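You operate a simulated robot arm through the tools that you are given. There is no shell and no other tool. Be economical: measure what you need, move in short steps, check, and stop when the job is done.

You run a simulated two-armed robot. Do the job below in one go: nothing can be reset, and whatever is moved stays where it is left.

JOB
Mill the malt in the hopper at narrow gap and mid feed.
Fine: switch the power on and leave it on; start the mill before opening the gate; close the gate before stopping.

The check looks at the end state, three seconds after you hand in, the way a careful person would. Anything else that was tipped, shoved, dropped, spilled or broken makes it a failure.

ROBOT AND FRAMES
Two 7-joint arms with fingered hands on one trunk, on a base that drives. Base frame: it is fixed to the floor where the robot stands at the start and does not move with it; the origin is under the middle of the robot, x ahead of it, y to its left, z up. Readings come in m, degrees, newtons and seconds.
The left shoulder is at the start at [0.03, 0.119, 1.119], the right one opposite. With the tool pointing down near the work surface each hand reaches from about 0.32 to 0.52 m from the robot's upright axis, wherever it stands, measured 20 degrees to its own side. Places, roughly: feed lever [0.8, 0.1, 1]; gap wheel [0.6, 0, 0.8]; green mill button [0.6, 0.2, 1]; hopper [0.7, 0.6, 1]; hopper gate [0.5, 0.5, 1]; load display [0.9, 0.4, 1]; mill [0.7, 0.5, 1.1]; mill power knob [0.6, 0.1, 0.6]; red mill button [0.7, 0.2, 1]; white mill button [0.7, 0.3, 1]. Payload 3.8 kg a hand.
The TCP of each hand is the grasp point between the finger pads, 0.025 m short of the fingertips. In the tool frame z runs along the fingers and y along their closing line. The gripper opens to 0.088 m. The gripper's body begins 0.029 m behind the TCP. The gripper is a hand of 4 fingers: y runs from the thumb to the fingers, the wrist lies at [-0.013, -0.106, -0.174] in the tool frame, and closing takes about 1.5 s.
Orientation is that of the tool frame in the base frame, as [roll, pitch, yaw] about the fixed x, y, z axes, in that order (R = Rz(yaw) Ry(pitch) Rx(roll)). With the fingers straight down and the wrist toward the robot, the tool's x, y and z point along [0, 1, 0], [1, 0, 0] and [0, 0, -1] of the base frame.

CONTROLS
- The arms move only by the tool apply_moves. It takes "left_increments", "right_increments" or both (then of equal length, played together; a hand with none holds still); each is a list of rows, each a list of 6 numbers: the shift along the tool's x, y, z in m, then the turn, a rotation vector about the tool's x, y, z in rad. In form: [[dx, dy, dz, wx, wy, wz], ...]. A call has 1 to 10 rows; each row shifts and turns the commanded pose from where the row before left it, along the tool's axes as they then stand. "left_jaw" and "right_jaw" are, for a hand that has rows, the closure, from 0 (fully open) to 1 (shut), set as the call begins (left out, the last holds). Rows are played at 5 a second. More than 0.05 m and 8.6 degrees between two rows, or a gripper value outside its range, and nothing of the call is played. A pose out of reach is approached as far as the arm can. The call stops where the force on the tool passes 70 N (or 10 N more than at its start, if that is more) or the arm is blocked; 0.2 s more then pass. Each finger travels about 0.153 m/s and halts on what it meets, pressing with about 29 N; the grip force reading is that of the motor and also rises with nothing between the fingers. The clock runs only during rows and for 0.2 s after the last one: add rows that do not move to give the fingers time. The reply holds the time, the measured pose of the TCP, the force on the tool along the base axes, the opening and the grip force, in the units named above and with some noise, with the torque about the TCP (base axes, N m) and any sound that the robot's microphone picked up.
- Cameras (640 x 400 px; columns grow to the right, rows downward): "scene" is now at [0.0535, 0.0135, 1.6609]; the picture's right is [0.15, -0.99, 0.00], its down [-0.80, -0.12, -0.59] and it looks along [0.58, 0.09, -0.81] (base axes); focal length 275 px, centre (320, 200). "left" rides on the left gripper at [-0.064, -0.083, -0.098] in its tool frame; the picture's right is [-0.62, -0.37, 0.69], its down [0.71, -0.63, 0.30] and it looks along [0.32, 0.68, 0.65] (tool axes); focal length 265 px, centre (320, 200). "right" rides on the right gripper at [0.064, -0.083, -0.098] in its tool frame; the picture's right is [-0.62, 0.37, -0.69], its down [-0.71, -0.63, 0.30] and it looks along [-0.32, 0.68, 0.65] (tool axes); focal length 265 px, centre (320, 200). There is no depth. A picture from a camera that has moved, and an enlarged one, comes with that camera's place and axes in the base frame and with its lens.
- grab_frame(camera): a new picture of that camera. No time passes.
- raise_lower(by): slides the trunk up (or, below 0, down) by that many m; the arms and the scene camera ride with it, the base frame stays. It gives what a move gives, with no picture.
- steer(legs): drives the robot by 1 to 6 legs, each [ahead, left, turn to the left] in m, m and degrees, along the robot's own axes; the way and the turn of a leg run together, so that a leg with both is an arc; at most 1.5 m and 180 degrees a leg. The arms and the cameras ride along, it lands a little off, and it stops where it bumps. It gives what a move gives.
- move_fingers(index, middle, ring, thumb_bend, thumb_turn, hand): sets how far each is bent, from 0 (flat) to 100 (curled in); at 30 the hand is open as for a grip, at 70 the pads meet at the TCP. One left out holds its place. A second passes; each finger stops where it meets its share of the squeeze, and holds until it gets a number again. A gripper value or a shape takes the hand back. It gives what a move gives, with no picture; readings hold the bend of each and the force on the fingers (four entries, about 0 where the hand has none), thumb and palm. thumb_turn goes from beside the hand (0) to across from the fingers (100), as for a grip.
- set_grasp(shape, hand): the hand has 4 fingers and takes this shape, open, in about a second: jaw (thumb against the fingers, like two jaws); tri (thumb and two fingers); tip (a fingertip pinch); poke (one finger out to press); point (the index stretched); flat (the hand flat); cup (the hand cupped); fist (a fist). The gripper value then closes the fingers along that shape, each until it touches; the sizes above hold for jaw. It gives what a move gives, with no picture.
- head_to(pan, tilt): turns the head with the scene camera to pan (to the left, within 120 degrees either way) and tilt (down, from -29 to 69), counted from straight ahead of the robot. It gives what a move gives.
- zoom(camera, box): a new picture of the part [left, top, right, bottom] of that camera's present view, enlarged. No time passes.
- finish_job(): hands the job in; it is judged then, once.

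Work in short steps. Places have to be worked out from the pictures, the camera data and where the tool is seen: move nearer, look again, correct. Check each grasp and each placing, and mend what went wrong. You have 120 turns and 92 pictures in all, those below and enlarged ones among them. Open the grippers and draw the arms clear of the work before you hand the job in, unless the task says otherwise; then end with one line.

The tools are called as a command line: name --argument value ..., lists and objects as JSON in quotes. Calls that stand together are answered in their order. apply_moves: Moves the arms, as the interface text tells. Its arguments: {"type":"object","properties":{"left_increments":{"type":"array","items":{"type":"array","items":{"type":"number"}}},"left_jaw":{"type":"number"},"right_increments":{"type":"array","items":{"type":"array","items":{"type":"number"}}},"right_jaw":{"type":"number"}},"required":[]} The other tools are called the same way: raise_lower (by) slides the trunk up or down; set_grasp (shape, hand) gives the hand a shape; move_fingers (index, middle, ring, thumb_bend, thumb_turn, hand) moves the fingers one by one; steer (legs) drives the base; head_to (pan, tilt) turns the head that bears the scene camera; grab_frame (camera) takes a picture; zoom (camera, box) takes an enlarged picture of a part of a camera's view; finish_job () hands the job in.

At the start:

```text
t: 0.0
left_position: [0.4386, 0.409, 1.3295]
left_tcp_rot: [180.0, -0.1, 90.1]
left_contact_force: [0.4, 0.2, -0.9]
left_wrist_torque: [0.01, 0.01, 0.0]
left_grip_width: 0.0876
left_grip_force: 0.0
left_shape: jaw
left_bend: [30.0, 30.0, 30.0, 30.0, 98.0]
left_finger forces: [0.0, 0.0, 0.0, 0.0, 0.0, 0.0]
right_position: [0.5753, -0.1158, 1.2302]
right_tcp_rot: [-179.9, -0.1, 90.0]
right_contact_force: [1.7, -0.6, -0.2]
right_wrist_torque: [0.02, 0.04, 0.01]
right_grip_width: 0.0877
right_grip_force: 0.1
right_shape: jaw
right_bend: [30.0, 30.0, 30.0, 30.0, 98.0]
right_finger forces: [0.1, 0.0, 0.0, 0.0, 0.1, 0.1]
trunk travel left (down, up): [-0.275, 0.315]
robot x, y, heading: [0.002, -0.0016, 0.0]
head pan, tilt: [8.6, 54.1]
```

scene: 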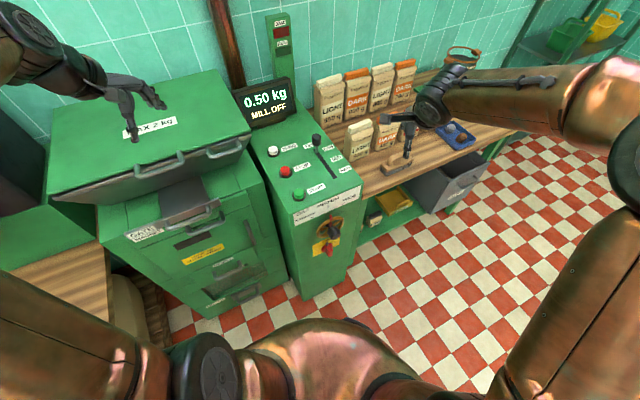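
right: 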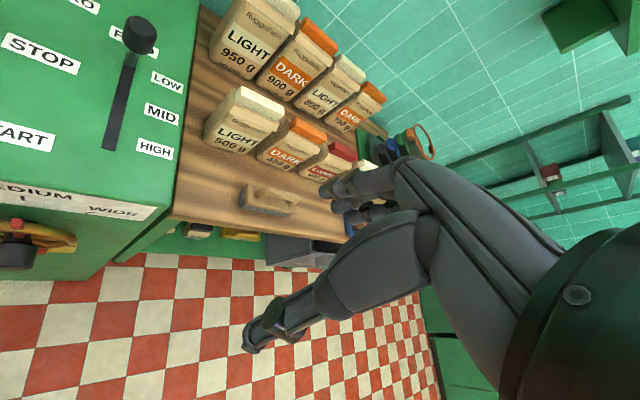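
left: 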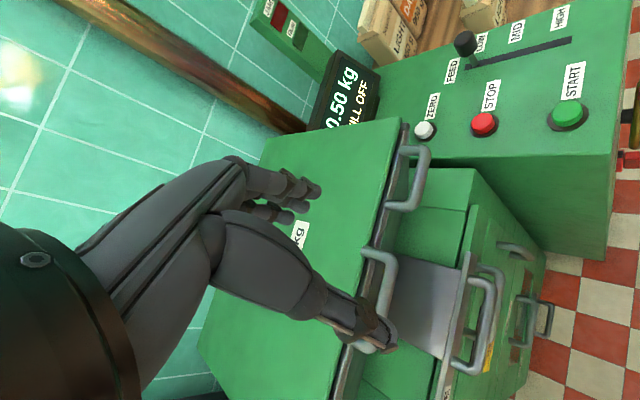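

The console has buttons, a feed lever, and a gap wheel and power knob on the front. I'll zoom in for detail.

zoom --camera "scene" --box '[240, 120, 380, 290]'

zoom --camera "scene" --box '[100, 140, 280, 320]'

zoom --camera "scene" --box '[230, 0, 310, 130]'

```text
2.35 times, centred on (310, 205) of scene
camera zoom: at [0.0535, 0.0135, 1.6609], right [0.15, -0.99, 0.0], down [-0.8, -0.12, -0.59], along [0.58, 0.09, -0.81], focal length 646 px, centre (344, 188)
```

zoom: 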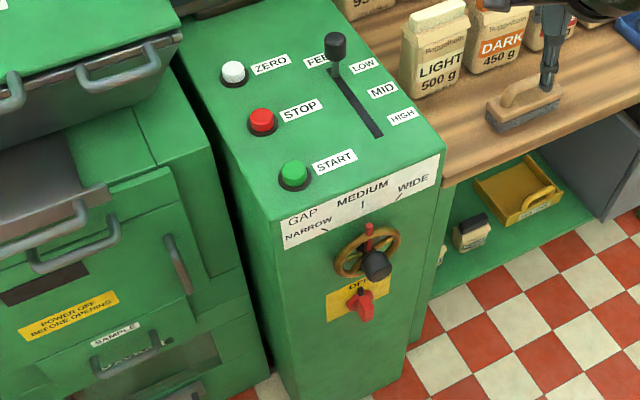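

```text
2.22 times, centred on (190, 230) of scene
camera zoom: at [0.0535, 0.0135, 1.6609], right [0.15, -0.99, 0.0], down [-0.8, -0.12, -0.59], along [0.58, 0.09, -0.81], focal length 610 px, centre (609, 133)
```

zoom: 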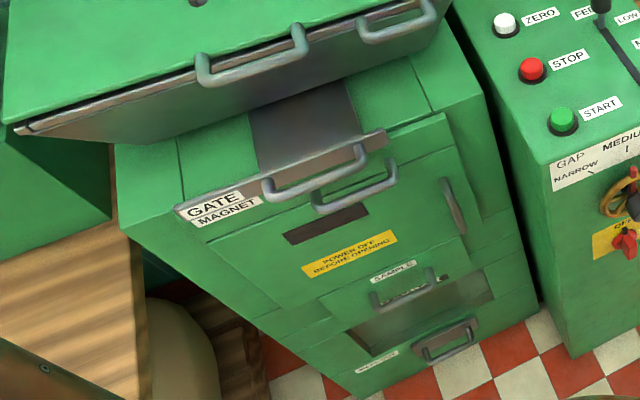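

```text
3.08 times, centred on (270, 65) of scene
camera zoom: at [0.0535, 0.0135, 1.6609], right [0.15, -0.99, 0.0], down [-0.8, -0.12, -0.59], along [0.58, 0.09, -0.81], focal length 845 px, centre (474, 615)
```

zoom: 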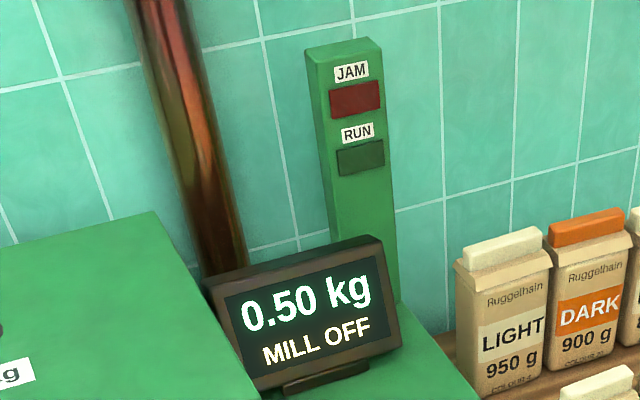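

The console is yawed about 35° to the left relative to me, with the green button at about [0.557, 0.162, 0.975] and the red at [0.648, 0.221, 0.97]. Both hands are well above everything, so I'll turn the robot to face it.

steer --legs '[[0, 0, 34.5]]'

head_to --pan -10 --tilt 45

grab_frame --camera "scene"

```text
t: 2.1
left_position: [0.1232, 0.5873, 1.3289]
left_tcp_rot: [179.9, 0.0, 125.1]
left_contact_force: [-0.2, -0.3, 0.5]
left_wrist_torque: [0.03, 0.0, 0.02]
left_grip_width: 0.0878
left_grip_force: 0.0
left_shape: jaw
left_bend: [30.0, 30.0, 30.0, 30.0, 98.0]
left_finger forces: [0.1, 0.1, 0.1, 0.0, 0.1, 0.0]
right_position: [0.5361, 0.2357, 1.2299]
right_tcp_rot: [180.0, 0.0, 125.0]
right_contact_force: [0.4, -0.2, -0.6]
right_wrist_torque: [-0.01, 0.03, -0.01]
right_grip_width: 0.0875
right_grip_force: 0.1
right_shape: jaw
right_bend: [30.0, 30.0, 30.0, 30.0, 98.0]
right_finger forces: [0.0, 0.0, 0.0, 0.1, 0.0, 0.0]
trunk travel left (down, up): [-0.275, 0.315]
robot x, y, heading: [0.0016, -0.0007, 34.9]
head pan, tilt: [8.6, 54.1]
```

```text
t: 2.9
left_position: [0.1238, 0.5868, 1.3288]
left_tcp_rot: [-179.9, -0.1, 125.1]
left_contact_force: [0.2, 0.3, 0.3]
left_wrist_torque: [0.01, 0.01, -0.02]
left_grip_width: 0.0878
left_grip_force: 0.0
left_shape: jaw
left_bend: [30.0, 30.0, 30.0, 30.0, 98.0]
left_finger forces: [0.0, 0.0, 0.0, 0.0, 0.0, 0.0]
right_position: [0.5369, 0.2344, 1.2301]
right_tcp_rot: [180.0, 0.0, 125.0]
right_contact_force: [0.4, -0.2, 0.1]
right_wrist_torque: [-0.02, 0.0, 0.0]
right_grip_width: 0.0877
right_grip_force: 0.0
right_shape: jaw
right_bend: [30.0, 30.0, 30.0, 30.0, 98.0]
right_finger forces: [0.0, 0.0, 0.0, 0.1, 0.0, 0.0]
trunk travel left (down, up): [-0.275, 0.315]
robot x, y, heading: [-0.0033, 0.0015, 35.3]
head pan, tilt: [-10.0, 45.0]
```

```text
85 pictures are left
camera scene: at [0.0584, 0.0258, 1.6732], right [0.42, -0.91, 0.0], down [-0.64, -0.3, -0.71], along [0.64, 0.3, -0.71], focal length 275 px, centre (320, 200)
```

scene: 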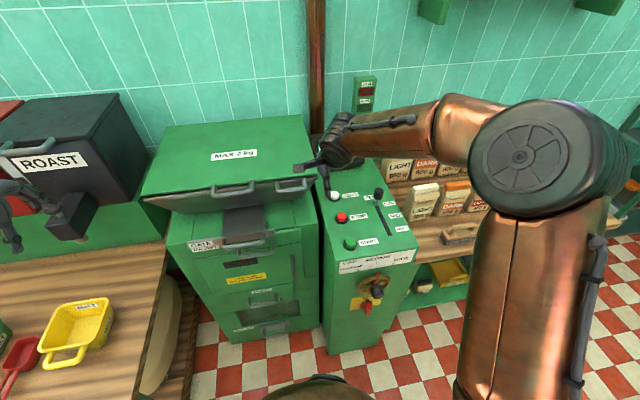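

The robot now squares up to the console. I'll zoom on the front face to locate the knob, wheel and gate.

zoom --camera "scene" --box '[310, 170, 430, 350]'

zoom --camera "scene" --box '[165, 165, 325, 345]'

grab_frame --camera "right"

```text
2.22 times, centred on (370, 260) of scene
camera zoom: at [0.0584, 0.0258, 1.6732], right [0.42, -0.91, 0.0], down [-0.64, -0.3, -0.71], along [0.64, 0.3, -0.71], focal length 610 px, centre (209, 67)
```

zoom: 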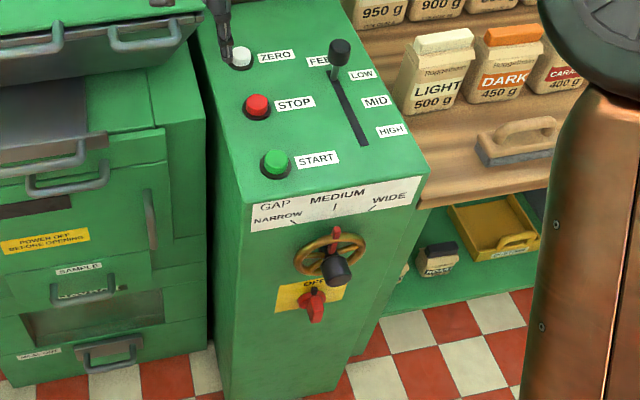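

```text
2.22 times, centred on (245, 255) of scene
camera zoom: at [0.0584, 0.0258, 1.6732], right [0.42, -0.91, 0.0], down [-0.64, -0.3, -0.71], along [0.64, 0.3, -0.71], focal length 610 px, centre (487, 78)
```

zoom: 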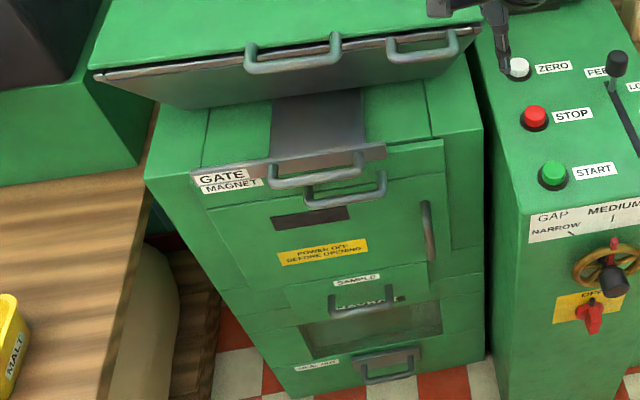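

```text
82 pictures are left
camera right: at [0.4313, 0.2408, 1.3287], right [0.66, -0.3, 0.69], down [-0.11, -0.95, -0.3], along [0.75, 0.13, -0.65], focal length 265 px, centre (320, 200)
```

right: 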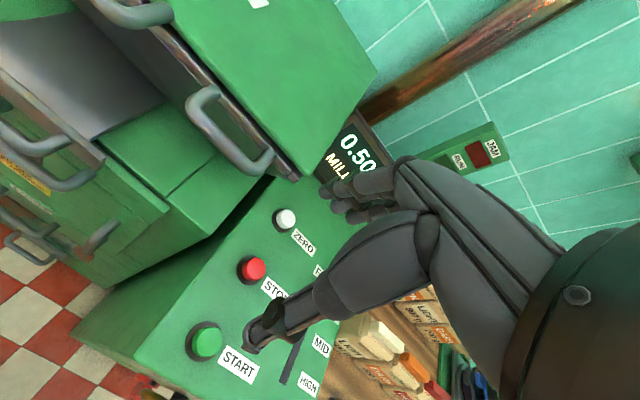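

Plan: back off 0.15 m for room, then point the right hand forward to inspect the wheel and power knob up close. The front plane is about 0.50 m ahead of the origin, with the knob near lateral −0.26, z 0.67 and the wheel near z 0.82.

steer --legs '[[-0.16, 0, 0]]'

apply_moves --right_increments '[[0, 0, 0, -0.15, 0, 0], [0, 0, 0, -0.15, 0, 0], [0, 0, 0, -0.15, 0, 0], [0, 0, 0, -0.15, 0, 0], [0, 0, 0, -0.15, 0, 0], [0, 0, 0, -0.15, 0, 0], [0, 0, 0, -0.15, 0, 0], [0, 0, 0, -0.15, 0, 0], [0, 0, 0, -0.15, 0, 0], [0, 0, 0, -0.15, 0, 0]]'

```text
t: 4.3
left_position: [-0.0092, 0.4948, 1.3304]
left_tcp_rot: [180.0, -0.1, 125.3]
left_contact_force: [0.6, -0.4, 0.5]
left_wrist_torque: [0.02, -0.02, 0.0]
left_grip_width: 0.0879
left_grip_force: 0.0
left_shape: jaw
left_bend: [30.0, 30.0, 30.0, 30.0, 98.0]
left_finger forces: [0.0, 0.1, 0.1, 0.0, 0.0, 0.0]
right_position: [0.4051, 0.1449, 1.2312]
right_tcp_rot: [-180.0, 0.0, 125.2]
right_contact_force: [-0.2, 0.6, 0.6]
right_wrist_torque: [-0.01, -0.02, -0.01]
right_grip_width: 0.0875
right_grip_force: 0.1
right_shape: jaw
right_bend: [30.0, 30.0, 30.0, 30.0, 98.0]
right_finger forces: [0.0, 0.1, 0.0, 0.0, 0.0, 0.0]
trunk travel left (down, up): [-0.275, 0.315]
robot x, y, heading: [-0.1295, -0.0931, 35.4]
head pan, tilt: [-10.0, 45.0]
```

```text
t: 6.5
left_position: [-0.0073, 0.4954, 1.3307]
left_tcp_rot: [180.0, 0.0, 125.2]
left_contact_force: [-0.1, 0.1, 0.2]
left_wrist_torque: [0.02, -0.02, 0.0]
left_grip_width: 0.0879
left_grip_force: 0.1
left_shape: jaw
left_bend: [30.0, 30.0, 30.0, 30.0, 98.0]
left_finger forces: [0.1, 0.1, 0.0, 0.0, 0.0, 0.1]
right_position: [0.3969, 0.1557, 1.2305]
right_tcp_rot: [135.0, 0.5, 124.5]
right_contact_force: [1.2, 0.8, -0.8]
right_wrist_torque: [0.0, 0.01, 0.01]
right_grip_width: 0.0877
right_grip_force: 0.0
right_shape: jaw
right_bend: [30.0, 30.0, 30.0, 30.0, 98.0]
right_finger forces: [0.0, 0.0, 0.0, 0.0, 0.0, 0.0]
right hand out of reach, approached as far as the arm can: row 6, 7, 8, 9, 10
trunk travel left (down, up): [-0.275, 0.315]
robot x, y, heading: [-0.1297, -0.0928, 35.5]
head pan, tilt: [-10.0, 45.0]
```

The turn stopped at 45° because of reach. I'll test with a small shift how the commanded pose stands now.

apply_moves --right_increments '[[-0.04, 0, 0, 0, 0, 0], [-0.04, 0, -0.03, 0, 0, 0], [-0.04, 0, -0.03, 0, 0, 0], [0, -0.04, 0, 0, 0, 0]]'

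```text
t: 7.5
left_position: [-0.005, 0.4957, 1.3288]
left_tcp_rot: [-179.9, 0.0, 125.2]
left_contact_force: [-0.5, 0.4, -0.2]
left_wrist_torque: [-0.03, 0.01, -0.02]
left_grip_width: 0.0878
left_grip_force: 0.1
left_shape: jaw
left_bend: [30.0, 30.0, 30.0, 30.0, 98.0]
left_finger forces: [0.0, 0.0, 0.1, 0.0, 0.0, 0.0]
right_position: [0.3973, 0.0582, 1.2598]
right_tcp_rot: [135.0, 0.7, 124.4]
right_contact_force: [0.2, 0.3, -0.5]
right_wrist_torque: [0.01, 0.01, -0.02]
right_grip_width: 0.0877
right_grip_force: 0.0
right_shape: jaw
right_bend: [30.0, 30.0, 30.0, 30.0, 98.0]
right_finger forces: [0.0, 0.1, 0.0, 0.0, 0.0, 0.1]
right hand out of reach, approached as far as the arm can: row 1, 4
trunk travel left (down, up): [-0.275, 0.315]
robot x, y, heading: [-0.1313, -0.0938, 35.0]
head pan, tilt: [-10.0, 45.0]
```

Commands restart from the achieved pose. Lowering the trunk will bring the shoulder nearer to the front panel's height, so horizontal fingers become feasible.

raise_lower --by -0.25

apply_moves --right_increments '[[0, 0, 0, 0, 0, -0.15], [0, 0, 0, 0, 0, -0.15], [0, 0, 0, 0, 0, -0.15], [0, 0, 0, 0, 0, -0.15], [0, 0, 0, 0, 0, -0.15], [0, 0, 0, 0, 0, -0.15]]'

```text
t: 10.1
left_position: [-0.0075, 0.4944, 1.0792]
left_tcp_rot: [179.9, 0.0, 125.1]
left_contact_force: [0.0, 0.0, 0.7]
left_wrist_torque: [0.01, 0.0, -0.02]
left_grip_width: 0.0877
left_grip_force: 0.0
left_shape: jaw
left_bend: [30.0, 30.0, 30.0, 30.0, 98.0]
left_finger forces: [0.0, 0.0, 0.0, 0.1, 0.0, 0.0]
right_position: [0.3956, 0.0578, 1.0107]
right_tcp_rot: [134.9, 0.6, 124.5]
right_contact_force: [0.6, 0.4, -0.7]
right_wrist_torque: [-0.01, -0.01, -0.03]
right_grip_width: 0.0877
right_grip_force: 0.0
right_shape: jaw
right_bend: [30.0, 30.0, 30.0, 30.0, 98.0]
right_finger forces: [0.0, 0.0, 0.0, 0.0, 0.0, 0.0]
trunk travel left (down, up): [-0.025, 0.565]
robot x, y, heading: [-0.1277, -0.0915, 35.1]
head pan, tilt: [-10.0, 45.0]
```

```text
t: 11.5
left_position: [-0.0081, 0.4953, 1.0804]
left_tcp_rot: [179.9, 0.0, 125.2]
left_contact_force: [-0.3, 1.2, 0.9]
left_wrist_torque: [0.03, -0.02, 0.0]
left_grip_width: 0.0876
left_grip_force: 0.2
left_shape: jaw
left_bend: [30.0, 30.0, 30.0, 30.0, 98.0]
left_finger forces: [0.0, 0.0, 0.0, 0.1, 0.1, 0.1]
right_position: [0.3945, 0.0582, 1.0118]
right_tcp_rot: [148.6, 34.1, 166.3]
right_contact_force: [-0.2, 0.3, -0.6]
right_wrist_torque: [0.01, 0.02, 0.02]
right_grip_width: 0.088
right_grip_force: 0.1
right_shape: jaw
right_bend: [30.0, 30.0, 30.0, 30.0, 98.0]
right_finger forces: [0.0, 0.0, 0.1, 0.0, 0.0, 0.0]
trunk travel left (down, up): [-0.025, 0.565]
robot x, y, heading: [-0.1325, -0.0893, 35.3]
head pan, tilt: [-10.0, 45.0]
```

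The roll about the tool axis works. Now I pitch the fingers up toward horizontal.

apply_moves --right_increments '[[0, 0, 0, -0.093, -0.1176, 0], [0, 0, 0, -0.093, -0.1176, 0], [0, 0, 0, -0.093, -0.1176, 0], [0, 0, 0, -0.093, -0.1176, 0], [0, 0, 0, -0.093, -0.1176, 0]]'

grab_frame --camera "right"

grab_frame --camera "scene"

```text
t: 12.7
left_position: [-0.0092, 0.495, 1.079]
left_tcp_rot: [179.9, 0.0, 125.3]
left_contact_force: [-0.4, -0.5, 0.2]
left_wrist_torque: [-0.02, -0.01, 0.01]
left_grip_width: 0.0875
left_grip_force: 0.1
left_shape: jaw
left_bend: [30.0, 30.0, 30.0, 30.0, 98.0]
left_finger forces: [0.1, 0.1, 0.0, 0.0, 0.0, 0.0]
right_position: [0.3948, 0.0581, 1.0114]
right_tcp_rot: [92.9, 52.1, 126.6]
right_contact_force: [0.0, 0.2, -0.2]
right_wrist_torque: [-0.02, 0.03, 0.01]
right_grip_width: 0.0878
right_grip_force: 0.1
right_shape: jaw
right_bend: [30.0, 30.0, 30.0, 30.0, 98.0]
right_finger forces: [0.1, 0.0, 0.0, 0.1, 0.1, 0.0]
trunk travel left (down, up): [-0.025, 0.565]
robot x, y, heading: [-0.1313, -0.0929, 35.1]
head pan, tilt: [-10.0, 45.0]
```

```text
81 pictures are left
camera right: at [0.3258, -0.0202, 0.912], right [-0.5, -0.45, 0.74], down [0.78, -0.6, 0.17], along [0.37, 0.66, 0.65], focal length 265 px, centre (320, 200)
```

right: 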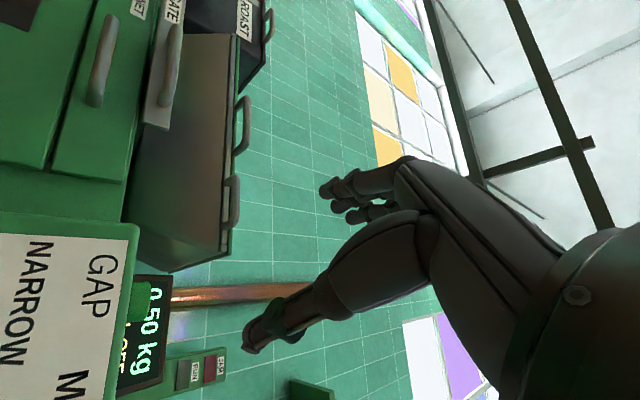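

```text
80 pictures are left
camera scene: at [-0.0719, -0.0658, 1.4232], right [0.43, -0.9, 0.0], down [-0.64, -0.3, -0.71], along [0.64, 0.3, -0.71], focal length 275 px, centre (320, 200)
```

scene: 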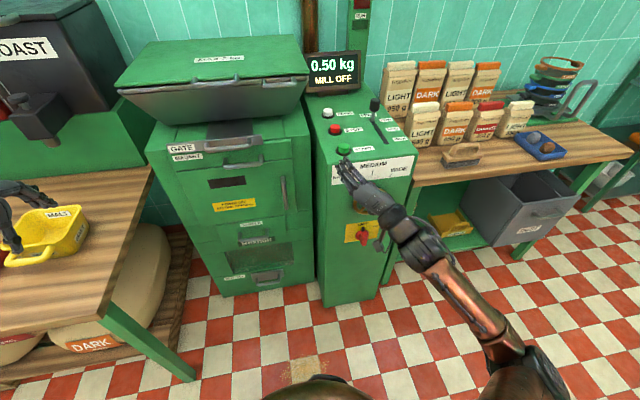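

The hand is horizontal now. I'll finish the roll so the closing line is horizontal, then lower in front of the panel, staying clear of the wheel handle.

apply_moves --right_increments '[[0, 0, -0.01, 0, 0, -0.132], [0, 0, -0.01, 0, 0, -0.132], [0, 0, -0.01, 0, 0, -0.132], [0, 0, 0, 0, 0, -0.132], [0, 0, 0, 0, 0, -0.132], [0.045, -0.018, 0, 0, 0, 0], [0.045, -0.018, 0, 0, 0, 0], [0.045, -0.018, 0, 0, 0, 0], [0.045, -0.018, 0, 0, 0, 0], [0.045, -0.018, 0, 0, 0, 0]]'

grab_frame --camera "right"

grab_frame --camera "scene"

```text
t: 14.9
left_position: [-0.0083, 0.4947, 1.0802]
left_tcp_rot: [180.0, 0.0, 125.3]
left_contact_force: [0.1, 0.3, 0.2]
left_wrist_torque: [0.0, -0.03, -0.02]
left_grip_width: 0.0874
left_grip_force: 0.1
left_shape: jaw
left_bend: [30.0, 30.0, 30.0, 30.0, 98.0]
left_finger forces: [0.0, 0.1, 0.0, 0.1, 0.1, 0.0]
right_position: [0.4162, -0.038, 0.7856]
right_tcp_rot: [-177.9, 88.2, -143.7]
right_contact_force: [0.0, -0.4, -0.5]
right_wrist_torque: [0.06, 0.01, -0.03]
right_grip_width: 0.088
right_grip_force: 0.0
right_shape: jaw
right_bend: [30.0, 30.0, 30.0, 30.0, 98.0]
right_finger forces: [0.1, 0.1, 0.0, 0.0, 0.0, 0.0]
trunk travel left (down, up): [-0.025, 0.565]
robot x, y, heading: [-0.1305, -0.0895, 35.1]
head pan, tilt: [-10.0, 45.0]
```

```text
79 pictures are left
camera right: at [0.3804, -0.1622, 0.7251], right [-0.76, -0.07, 0.64], down [0.63, -0.34, 0.7], along [0.16, 0.94, 0.3], focal length 265 px, centre (320, 200)
```

right: 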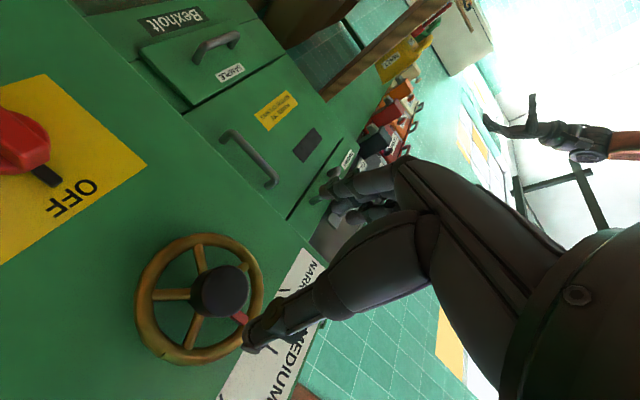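

```text
78 pictures are left
camera scene: at [-0.0716, -0.066, 1.4232], right [0.43, -0.9, 0.0], down [-0.64, -0.3, -0.71], along [0.64, 0.3, -0.71], focal length 275 px, centre (320, 200)
```

scene: 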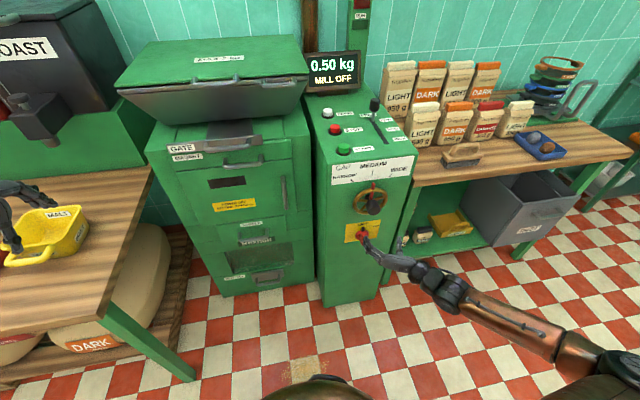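

The wheel has its pointer straight up at MEDIUM with a central knob. The power knob's pointer is up at OFF. I need to see where ON is.

zoom --camera "scene" --box '[325, 150, 425, 260]'

zoom --camera "right" --box '[0, 60, 280, 380]'

```text
3.64 times, centred on (375, 205) of scene
camera zoom: at [-0.0716, -0.066, 1.4232], right [0.43, -0.9, 0.0], down [-0.64, -0.3, -0.71], along [0.64, 0.3, -0.71], focal length 999 px, centre (120, 182)
```

zoom: 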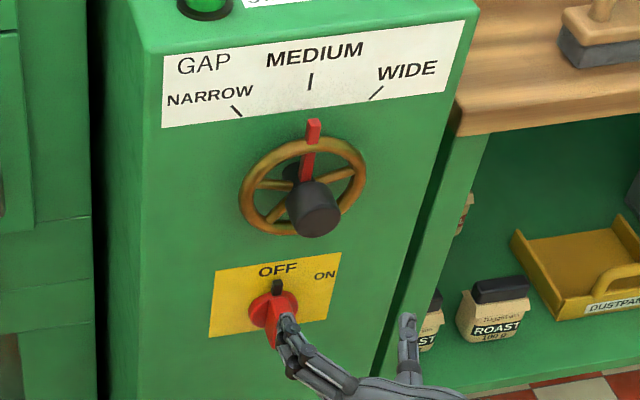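

```text
1.25 times, centred on (140, 220) of right
camera zoom: at [0.3804, -0.1622, 0.7251], right [-0.76, -0.07, 0.64], down [0.63, -0.34, 0.7], along [0.16, 0.94, 0.3], focal length 332 px, centre (545, 175)
```

zoom: 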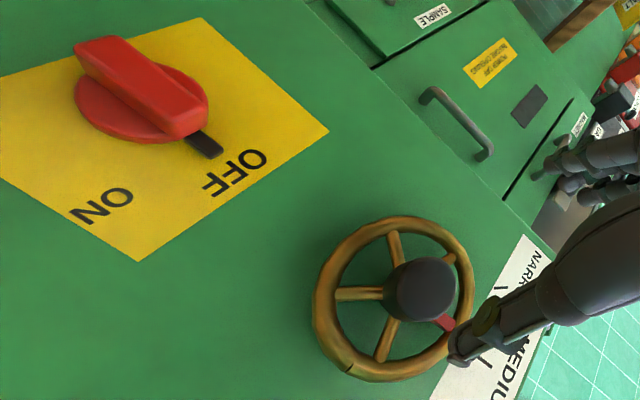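

ON lies about 50° clockwise of OFF. Triangulation puts the red bar near fwd 0.489, lat −0.276, z 0.60 and the wheel hub near fwd 0.457, lat −0.278, z 0.795. I'll lower the hand to knob height and approach partway.

apply_moves --right_increments '[[0.047, 0, -0.003, 0, 0, 0], [0.047, 0, -0.003, 0, 0, 0], [0.047, -0.003, -0.003, 0, 0, 0], [0.044, -0.003, 0, 0, 0, 0], [0, 0, 0.04, 0, 0, 0], [0, 0, 0.03, 0, 0, 0]]'

grab_frame --camera "right"

zoom --camera "scene" --box '[305, 170, 445, 280]'

```text
t: 16.3
left_position: [-0.0076, 0.4956, 1.0799]
left_tcp_rot: [-179.9, 0.0, 125.2]
left_contact_force: [0.3, -0.8, 0.1]
left_wrist_torque: [0.02, -0.02, 0.0]
left_grip_width: 0.0878
left_grip_force: 0.1
left_shape: jaw
left_bend: [30.0, 30.0, 30.0, 30.0, 98.0]
left_finger forces: [0.0, 0.1, 0.0, 0.1, 0.0, 0.0]
right_position: [0.4663, -0.0135, 0.6005]
right_tcp_rot: [-178.5, 88.0, -144.2]
right_contact_force: [0.8, -0.5, 0.3]
right_wrist_torque: [-0.01, -0.01, -0.02]
right_grip_width: 0.0876
right_grip_force: 0.1
right_shape: jaw
right_bend: [30.0, 30.0, 30.0, 30.0, 98.0]
right_finger forces: [0.0, 0.1, 0.0, 0.0, 0.1, 0.0]
trunk travel left (down, up): [-0.025, 0.565]
robot x, y, heading: [-0.1284, -0.0935, 35.1]
head pan, tilt: [-10.0, 45.0]
```

```text
75 pictures are left
camera right: at [0.4293, -0.1369, 0.5396], right [-0.76, -0.07, 0.64], down [0.63, -0.34, 0.7], along [0.16, 0.94, 0.3], focal length 265 px, centre (320, 200)
```

right: 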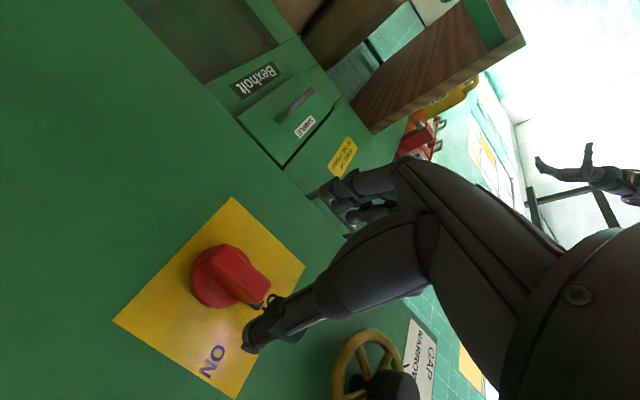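

```text
3.64 times, centred on (375, 225) of scene
camera zoom: at [-0.0718, -0.0657, 1.4232], right [0.43, -0.9, 0.0], down [-0.64, -0.3, -0.71], along [0.64, 0.3, -0.71], focal length 999 px, centre (120, 109)
```

zoom: 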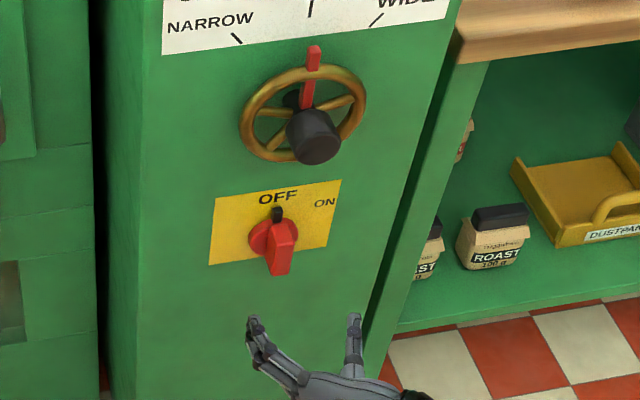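

The hand is aligned with the knob at lat −0.279 vs −0.276 and about 0.1 m short. I advance and then close.

apply_moves --right_increments '[[-0.004, 0.002, 0.035, 0, 0, 0], [0, 0, 0.035, 0, 0, 0], [0, 0, 0.023, 0, 0, 0], [0, 0, 0, 0, 0, 0]]'

zoom --camera "scene" --box '[305, 170, 445, 280]'

grab_frame --camera "right"

```text
t: 17.3
left_position: [-0.0079, 0.4948, 1.0808]
left_tcp_rot: [-180.0, 0.0, 125.3]
left_contact_force: [0.0, -0.4, 0.2]
left_wrist_torque: [0.0, -0.01, 0.0]
left_grip_width: 0.0876
left_grip_force: 0.1
left_shape: jaw
left_bend: [30.0, 30.0, 30.0, 30.0, 98.0]
left_finger forces: [0.0, 0.0, 0.1, 0.1, 0.1, 0.0]
right_position: [0.5393, 0.0425, 0.6023]
right_tcp_rot: [176.5, 88.1, -149.2]
right_contact_force: [-0.1, -0.3, -0.5]
right_wrist_torque: [-0.02, 0.03, 0.0]
right_grip_width: 0.088
right_grip_force: 0.1
right_shape: jaw
right_bend: [30.0, 30.0, 30.0, 30.0, 98.0]
right_finger forces: [0.0, 0.0, 0.0, 0.0, 0.0, 0.0]
trunk travel left (down, up): [-0.025, 0.565]
robot x, y, heading: [-0.1282, -0.0894, 35.1]
head pan, tilt: [-10.0, 45.0]
```

```text
3.64 times, centred on (375, 225) of scene
camera zoom: at [-0.0719, -0.066, 1.4232], right [0.43, -0.9, 0.0], down [-0.64, -0.3, -0.71], along [0.64, 0.3, -0.71], focal length 999 px, centre (120, 109)
```

zoom: 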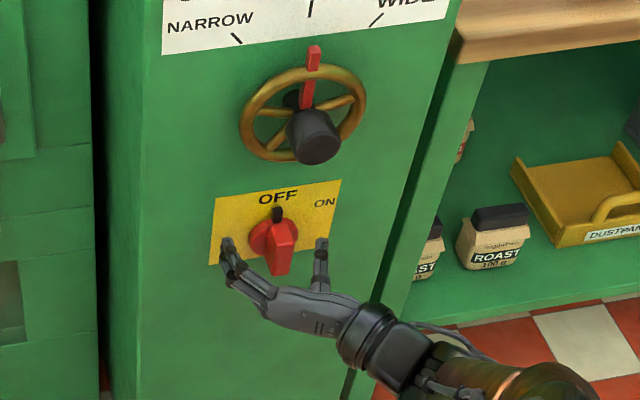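

```text
72 pictures are left
camera right: at [0.5023, -0.0821, 0.5411], right [-0.76, -0.07, 0.64], down [0.63, -0.34, 0.7], along [0.16, 0.94, 0.3], focal length 265 px, centre (320, 200)
```

right: 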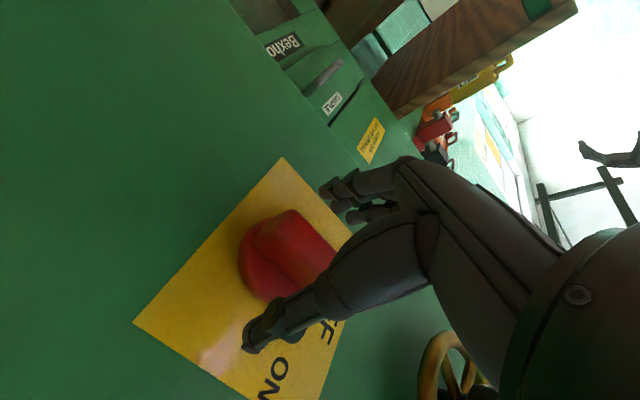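

The fingers straddle the bar, with the bar at fingertip depth. I advance 1 cm and close.

apply_moves --right_increments '[[0, 0, 0.01, 0, 0, 0], [0, 0, 0, 0, 0, 0]]'

apply_moves --right_increments '[[0, 0, 0, 0, 0, 0], [0, 0, 0, 0, 0, 0], [0, 0, 0, 0, 0, 0], [0, 0, 0, 0, 0, 0], [0, 0, 0, 0, 0, 0], [0, 0, 0, 0, 0, 0], [0, 0, 0, 0, 0, 0], [0, 0, 0, 0, 0, 0]]' --right_jaw 1

grab_frame --camera "right"

```text
t: 17.9
left_position: [-0.0085, 0.4947, 1.0792]
left_tcp_rot: [179.9, 0.0, 125.2]
left_contact_force: [-0.1, 0.4, 0.0]
left_wrist_torque: [0.02, -0.04, 0.01]
left_grip_width: 0.0876
left_grip_force: 0.1
left_shape: jaw
left_bend: [30.0, 30.0, 30.0, 30.0, 98.0]
left_finger forces: [0.0, 0.0, 0.0, 0.0, 0.1, 0.0]
right_position: [0.5456, 0.049, 0.6023]
right_tcp_rot: [178.7, 88.0, -147.0]
right_contact_force: [-0.4, 0.7, 0.3]
right_wrist_torque: [0.0, 0.07, -0.02]
right_grip_width: 0.0877
right_grip_force: 0.0
right_shape: jaw
right_bend: [30.0, 30.0, 30.0, 30.0, 98.0]
right_finger forces: [0.0, 0.0, 0.0, 0.1, 0.0, 0.0]
trunk travel left (down, up): [-0.025, 0.565]
robot x, y, heading: [-0.1287, -0.0934, 35.2]
head pan, tilt: [-10.0, 45.0]
```

```text
t: 19.7
left_position: [-0.0078, 0.4952, 1.0803]
left_tcp_rot: [-180.0, -0.1, 125.1]
left_contact_force: [-1.0, -0.8, -1.0]
left_wrist_torque: [0.02, 0.01, 0.04]
left_grip_width: 0.0875
left_grip_force: 0.0
left_shape: jaw
left_bend: [30.0, 30.0, 30.0, 30.0, 98.0]
left_finger forces: [0.1, 0.0, 0.0, 0.0, 0.0, 0.0]
right_position: [0.5476, 0.0479, 0.6024]
right_tcp_rot: [178.8, 88.1, -146.8]
right_contact_force: [-7.2, -8.2, -0.1]
right_wrist_torque: [-0.01, -0.03, -0.22]
right_grip_width: 0.0397
right_grip_force: 28.5
right_shape: jaw
right_bend: [74.0, 51.0, 57.0, 68.0, 100.0]
right_finger forces: [15.1, 8.9, 0.0, 0.0, 27.9, 0.1]
trunk travel left (down, up): [-0.025, 0.565]
robot x, y, heading: [-0.1294, -0.0912, 35.3]
head pan, tilt: [-10.0, 45.0]
```

```text
71 pictures are left
camera right: at [0.5104, -0.0765, 0.5409], right [-0.76, -0.07, 0.64], down [0.63, -0.34, 0.7], along [0.16, 0.94, 0.3], focal length 265 px, centre (320, 200)
```

right: 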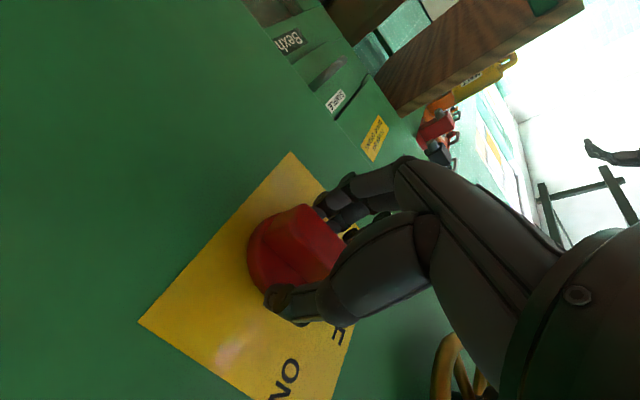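

Gripped with about 28 N. Now I turn clockwise (positive about the tool z) in steps.

apply_moves --right_increments '[[0, 0, 0, 0, 0, 0.13], [0, 0, 0, 0, 0, 0.13], [0, 0, 0, 0, 0, 0.13], [0, 0, 0, 0, 0, 0.13], [0, 0, 0, 0, 0, 0.13], [0, 0, 0, 0, 0, 0.13]]'

zoom --camera "scene" --box '[305, 170, 445, 280]'

grab_frame --camera "right"

```text
t: 21.1
left_position: [-0.0109, 0.496, 1.0797]
left_tcp_rot: [-180.0, 0.1, 125.3]
left_contact_force: [-0.2, 0.9, -0.8]
left_wrist_torque: [0.02, -0.08, 0.01]
left_grip_width: 0.0877
left_grip_force: 0.0
left_shape: jaw
left_bend: [30.0, 30.0, 30.0, 30.0, 98.0]
left_finger forces: [0.0, 0.0, 0.0, 0.1, 0.0, 0.0]
right_position: [0.5069, 0.0495, 0.6261]
right_tcp_rot: [92.8, 45.1, 127.0]
right_contact_force: [0.0, -1.0, 0.6]
right_wrist_torque: [-0.05, 0.01, -0.02]
right_grip_width: 0.0217
right_grip_force: 28.7
right_shape: jaw
right_bend: [76.0, 75.0, 57.0, 83.0, 100.0]
right_finger forces: [0.1, 0.1, 0.0, 0.0, 0.0, 0.1]
right hand out of reach, approached as far as the arm can: row 1, 2, 3, 4, 6
trunk travel left (down, up): [-0.025, 0.565]
robot x, y, heading: [-0.1298, -0.0929, 35.7]
head pan, tilt: [-10.0, 45.0]
```

```text
3.64 times, centred on (375, 225) of scene
camera zoom: at [-0.0748, -0.0648, 1.4234], right [0.43, -0.9, 0.0], down [-0.64, -0.3, -0.71], along [0.64, 0.3, -0.71], focal length 999 px, centre (120, 109)
```

zoom: 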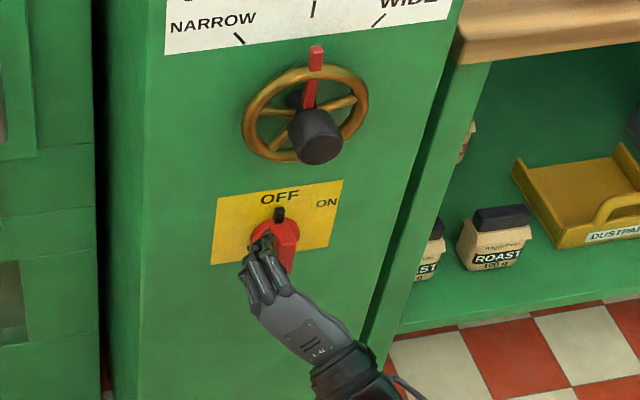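

```text
69 pictures are left
camera right: at [0.4316, -0.0189, 0.5247], right [-0.45, -0.53, 0.72], down [0.8, -0.6, 0.05], along [0.41, 0.6, 0.69], focal length 265 px, centre (320, 200)
```

right: 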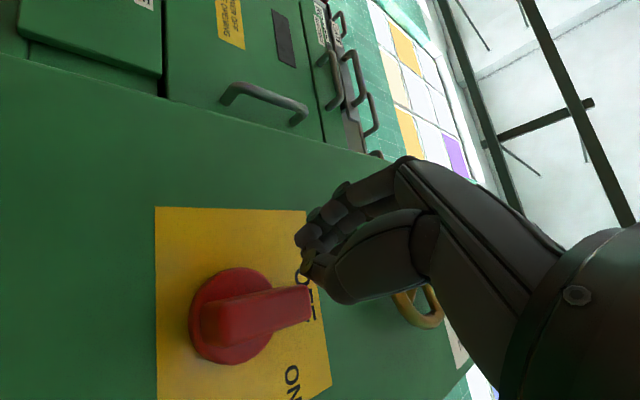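

The turn ran out of wrist reach and the fingers slipped off; the knob still points to OFF. I'll push the bar's top end sideways with one finger instead, so I back off and take the poke shape.

apply_moves --right_increments '[[0, 0, -0.04, 0, 0, 0], [0, 0, -0.04, 0, 0, 0]]'

set_grasp --hand "right" --shape "poke"

grab_frame --camera "right"

zoom --camera "scene" --box '[305, 170, 445, 280]'

```text
t: 21.7
left_position: [-0.0085, 0.4945, 1.0801]
left_tcp_rot: [180.0, 0.0, 125.1]
left_contact_force: [-0.5, -0.8, 0.6]
left_wrist_torque: [0.0, -0.03, 0.0]
left_grip_width: 0.0878
left_grip_force: 0.1
left_shape: jaw
left_bend: [30.0, 30.0, 30.0, 30.0, 98.0]
left_finger forces: [0.1, 0.0, 0.0, 0.0, 0.0, 0.0]
right_position: [0.445, -0.001, 0.6296]
right_tcp_rot: [92.6, 45.2, 126.1]
right_contact_force: [-0.7, -0.2, -0.3]
right_wrist_torque: [0.03, -0.02, 0.02]
right_grip_width: 0.0217
right_grip_force: 28.8
right_shape: jaw
right_bend: [76.0, 75.0, 57.0, 83.0, 100.0]
right_finger forces: [0.1, 0.0, 0.1, 0.0, 0.1, 0.0]
trunk travel left (down, up): [-0.025, 0.565]
robot x, y, heading: [-0.1318, -0.0926, 35.0]
head pan, tilt: [-10.0, 45.0]
```

```text
t: 22.6
left_position: [-0.0084, 0.494, 1.0805]
left_tcp_rot: [180.0, 0.0, 125.2]
left_contact_force: [-0.4, 0.1, -0.3]
left_wrist_torque: [-0.01, -0.01, -0.03]
left_grip_width: 0.0874
left_grip_force: 0.0
left_shape: jaw
left_bend: [30.0, 30.0, 30.0, 30.0, 98.0]
left_finger forces: [0.1, 0.0, 0.0, 0.0, 0.0, 0.1]
right_position: [0.4454, -0.0008, 0.6296]
right_tcp_rot: [92.8, 45.3, 126.3]
right_contact_force: [-0.5, 0.4, -0.2]
right_wrist_torque: [0.04, 0.02, -0.04]
right_grip_width: 0.0
right_grip_force: 0.0
right_shape: poke
right_bend: [70.0, 70.0, 99.0, 100.0, 100.0]
right_finger forces: [0.1, 0.1, 0.1, 0.0, 0.0, 0.0]
trunk travel left (down, up): [-0.025, 0.565]
robot x, y, heading: [-0.1306, -0.0921, 35.3]
head pan, tilt: [-10.0, 45.0]
```

```text
68 pictures are left
camera right: at [0.3703, -0.0692, 0.5282], right [-0.45, -0.52, 0.72], down [0.79, -0.61, 0.05], along [0.41, 0.59, 0.69], focal length 265 px, centre (320, 200)
```

right: 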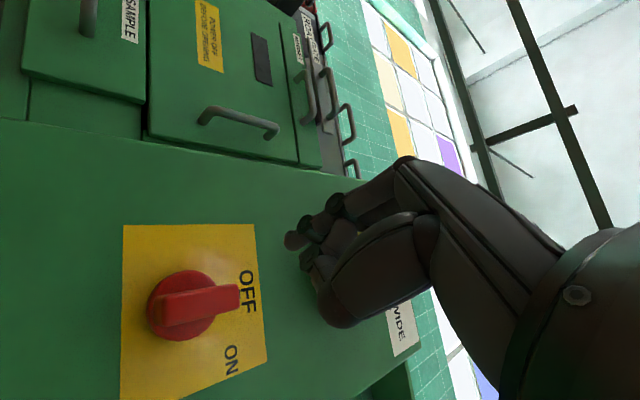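

```text
3.64 times, centred on (375, 225) of scene
camera zoom: at [-0.0719, -0.0659, 1.4232], right [0.43, -0.9, 0.0], down [-0.64, -0.3, -0.71], along [0.64, 0.3, -0.71], focal length 999 px, centre (120, 109)
```

zoom: 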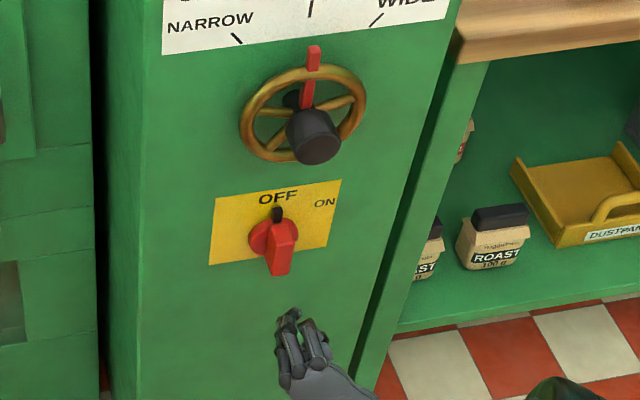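

In poke the index tip sits at TCP +0.025. The other fingers trail toward lower right, so I'll push the bar's lower end to the left from its right side. I move right/down first, then forward.

apply_moves --right_increments '[[0.002, -0.032, 0, 0, 0, 0], [0.002, -0.031, 0, 0, 0, 0], [0, 0, 0.03, 0, 0, 0], [0, 0, 0.03, 0, 0, 0], [0, 0, 0.02, 0, 0, 0]]'

grab_frame --camera "right"

zoom --camera "scene" --box '[325, 190, 405, 255]'

```text
t: 23.8
left_position: [-0.0066, 0.4956, 1.0791]
left_tcp_rot: [-180.0, 0.0, 125.2]
left_contact_force: [0.2, 0.1, 0.3]
left_wrist_torque: [-0.01, -0.01, 0.0]
left_grip_width: 0.0876
left_grip_force: 0.0
left_shape: jaw
left_bend: [30.0, 30.0, 30.0, 30.0, 98.0]
left_finger forces: [0.0, 0.0, 0.1, 0.0, 0.1, 0.0]
right_position: [0.4854, -0.019, 0.5941]
right_tcp_rot: [93.1, 45.3, 126.4]
right_contact_force: [-0.1, 0.4, -0.4]
right_wrist_torque: [-0.01, -0.02, 0.0]
right_grip_width: 0.0
right_grip_force: 0.1
right_shape: poke
right_bend: [70.0, 70.0, 99.0, 100.0, 100.0]
right_finger forces: [0.1, 0.1, 0.0, 0.0, 0.1, 0.0]
right hand out of reach, approached as far as the arm can: row 3, 4, 5
trunk travel left (down, up): [-0.025, 0.565]
robot x, y, heading: [-0.1311, -0.0893, 35.3]
head pan, tilt: [-10.0, 45.0]
```

```text
66 pictures are left
camera right: at [0.4088, -0.0876, 0.4939], right [-0.45, -0.52, 0.73], down [0.79, -0.61, 0.05], along [0.42, 0.6, 0.69], focal length 265 px, centre (320, 200)
```

right: 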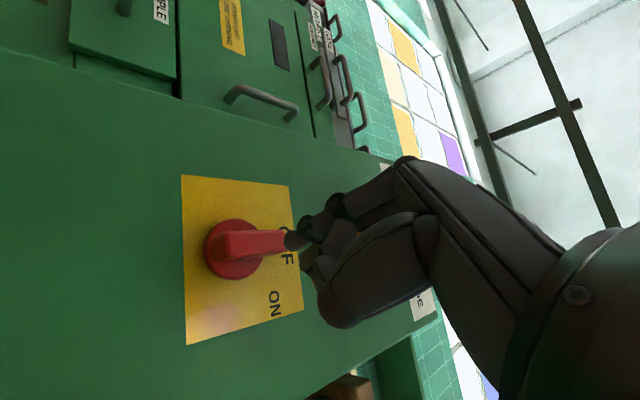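

```text
6.15 times, centred on (365, 222) of scene
camera zoom: at [-0.072, -0.0659, 1.4232], right [0.43, -0.9, 0.0], down [-0.64, -0.3, -0.71], along [0.64, 0.3, -0.71], focal length 1690 px, centre (43, 62)
```

zoom: 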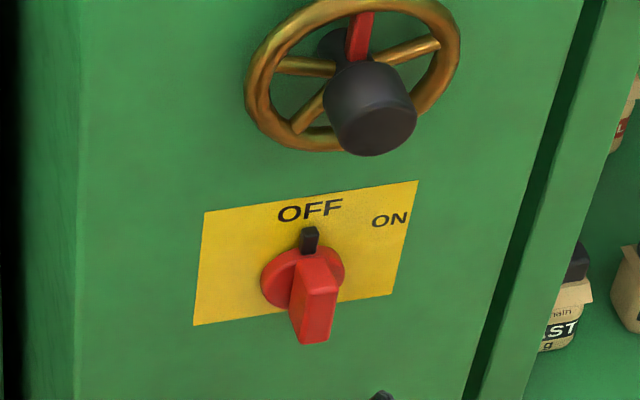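

That diagonal roll limits reach, while the horizontal roll (y to the left) reached full depth earlier. I roll back to it, still in poke.

apply_moves --right_increments '[[0, 0, -0.02, 0, 0, -0.13], [0, 0, 0, 0, 0, -0.13], [0, 0, 0, 0, 0, -0.13], [0, 0, 0, 0, 0, -0.13], [0, 0, 0, 0, 0, -0.13], [0, 0, 0, 0, 0, -0.13]]'

grab_frame --camera "right"

zoom --camera "scene" --box '[325, 190, 425, 270]'

```text
t: 25.2
left_position: [-0.0085, 0.4962, 1.0797]
left_tcp_rot: [179.9, -0.1, 125.2]
left_contact_force: [-0.8, -0.9, 0.8]
left_wrist_torque: [-0.03, -0.03, -0.03]
left_grip_width: 0.0874
left_grip_force: 0.0
left_shape: jaw
left_bend: [30.0, 30.0, 30.0, 30.0, 98.0]
left_finger forces: [0.1, 0.0, 0.1, 0.0, 0.0, 0.0]
right_position: [0.4684, -0.0312, 0.5942]
right_tcp_rot: [-177.5, 88.0, -143.2]
right_contact_force: [0.9, 0.3, 0.2]
right_wrist_torque: [0.05, 0.01, 0.0]
right_grip_width: 0.0
right_grip_force: 0.0
right_shape: poke
right_bend: [70.0, 70.0, 99.0, 100.0, 100.0]
right_finger forces: [0.1, 0.0, 0.0, 0.1, 0.0, 0.0]
trunk travel left (down, up): [-0.025, 0.565]
robot x, y, heading: [-0.1281, -0.0904, 35.2]
head pan, tilt: [-10.0, 45.0]
```

```text
64 pictures are left
camera right: at [0.4324, -0.1565, 0.5337], right [-0.76, -0.07, 0.64], down [0.63, -0.33, 0.7], along [0.16, 0.94, 0.3], focal length 265 px, centre (320, 200)
```

right: 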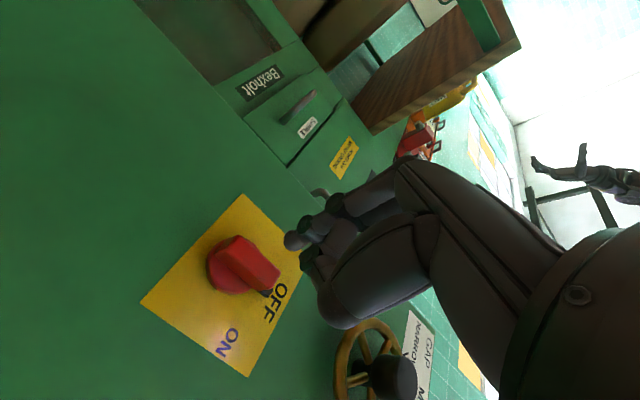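

```text
5.00 times, centred on (375, 230) of scene
camera zoom: at [-0.072, -0.0658, 1.4232], right [0.43, -0.9, 0.0], down [-0.64, -0.3, -0.71], along [0.64, 0.3, -0.71], focal length 1373 px, centre (45, 50)
```

zoom: 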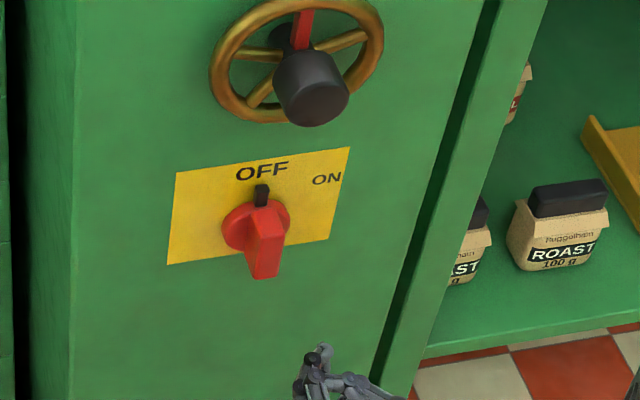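

The tip is right of and slightly below the knob centre. I advance to place it beside the bar's lower end.

apply_moves --right_increments '[[0.003, -0.006, 0.03, 0, 0, 0], [0, 0, 0.035, 0, 0, 0], [0, 0, 0.035, 0, 0, 0], [0, 0, 0, 0, 0, 0]]'

grab_frame --camera "right"

zoom --camera "scene" --box '[325, 190, 425, 270]'

```text
t: 26.2
left_position: [-0.0078, 0.4937, 1.0799]
left_tcp_rot: [180.0, 0.0, 125.0]
left_contact_force: [-0.5, 0.1, -0.2]
left_wrist_torque: [0.0, 0.02, 0.03]
left_grip_width: 0.0877
left_grip_force: 0.0
left_shape: jaw
left_bend: [30.0, 30.0, 30.0, 30.0, 98.0]
left_finger forces: [0.0, 0.0, 0.0, 0.1, 0.1, 0.0]
right_position: [0.5486, 0.0175, 0.5968]
right_tcp_rot: [174.6, 87.9, -151.3]
right_contact_force: [-3.9, -16.9, -2.4]
right_wrist_torque: [0.06, -0.02, 0.05]
right_grip_width: 0.0
right_grip_force: 0.2
right_shape: poke
right_bend: [70.0, 70.0, 99.0, 100.0, 100.0]
right_finger forces: [2.6, 14.7, 0.1, 0.1, 0.1, 0.0]
right hand out of reach, approached as far as the arm can: row 3
trunk travel left (down, up): [-0.025, 0.565]
robot x, y, heading: [-0.1292, -0.0923, 35.0]
head pan, tilt: [-10.0, 45.0]
```

```text
62 pictures are left
camera right: at [0.5119, -0.1059, 0.5354], right [-0.76, -0.07, 0.65], down [0.63, -0.34, 0.7], along [0.17, 0.94, 0.3], focal length 265 px, centre (320, 200)
```

right: 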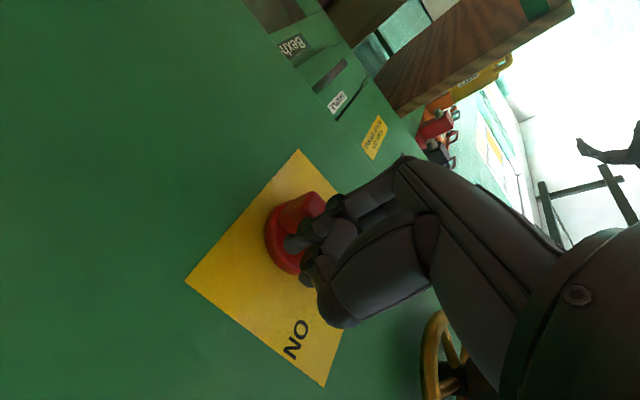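

```text
5.00 times, centred on (375, 230) of scene
camera zoom: at [-0.072, -0.0675, 1.4232], right [0.42, -0.91, 0.0], down [-0.64, -0.3, -0.71], along [0.64, 0.3, -0.71], focal length 1373 px, centre (45, 50)
```

zoom: 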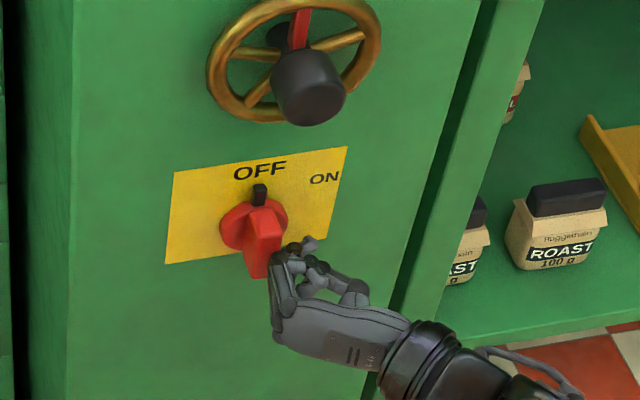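

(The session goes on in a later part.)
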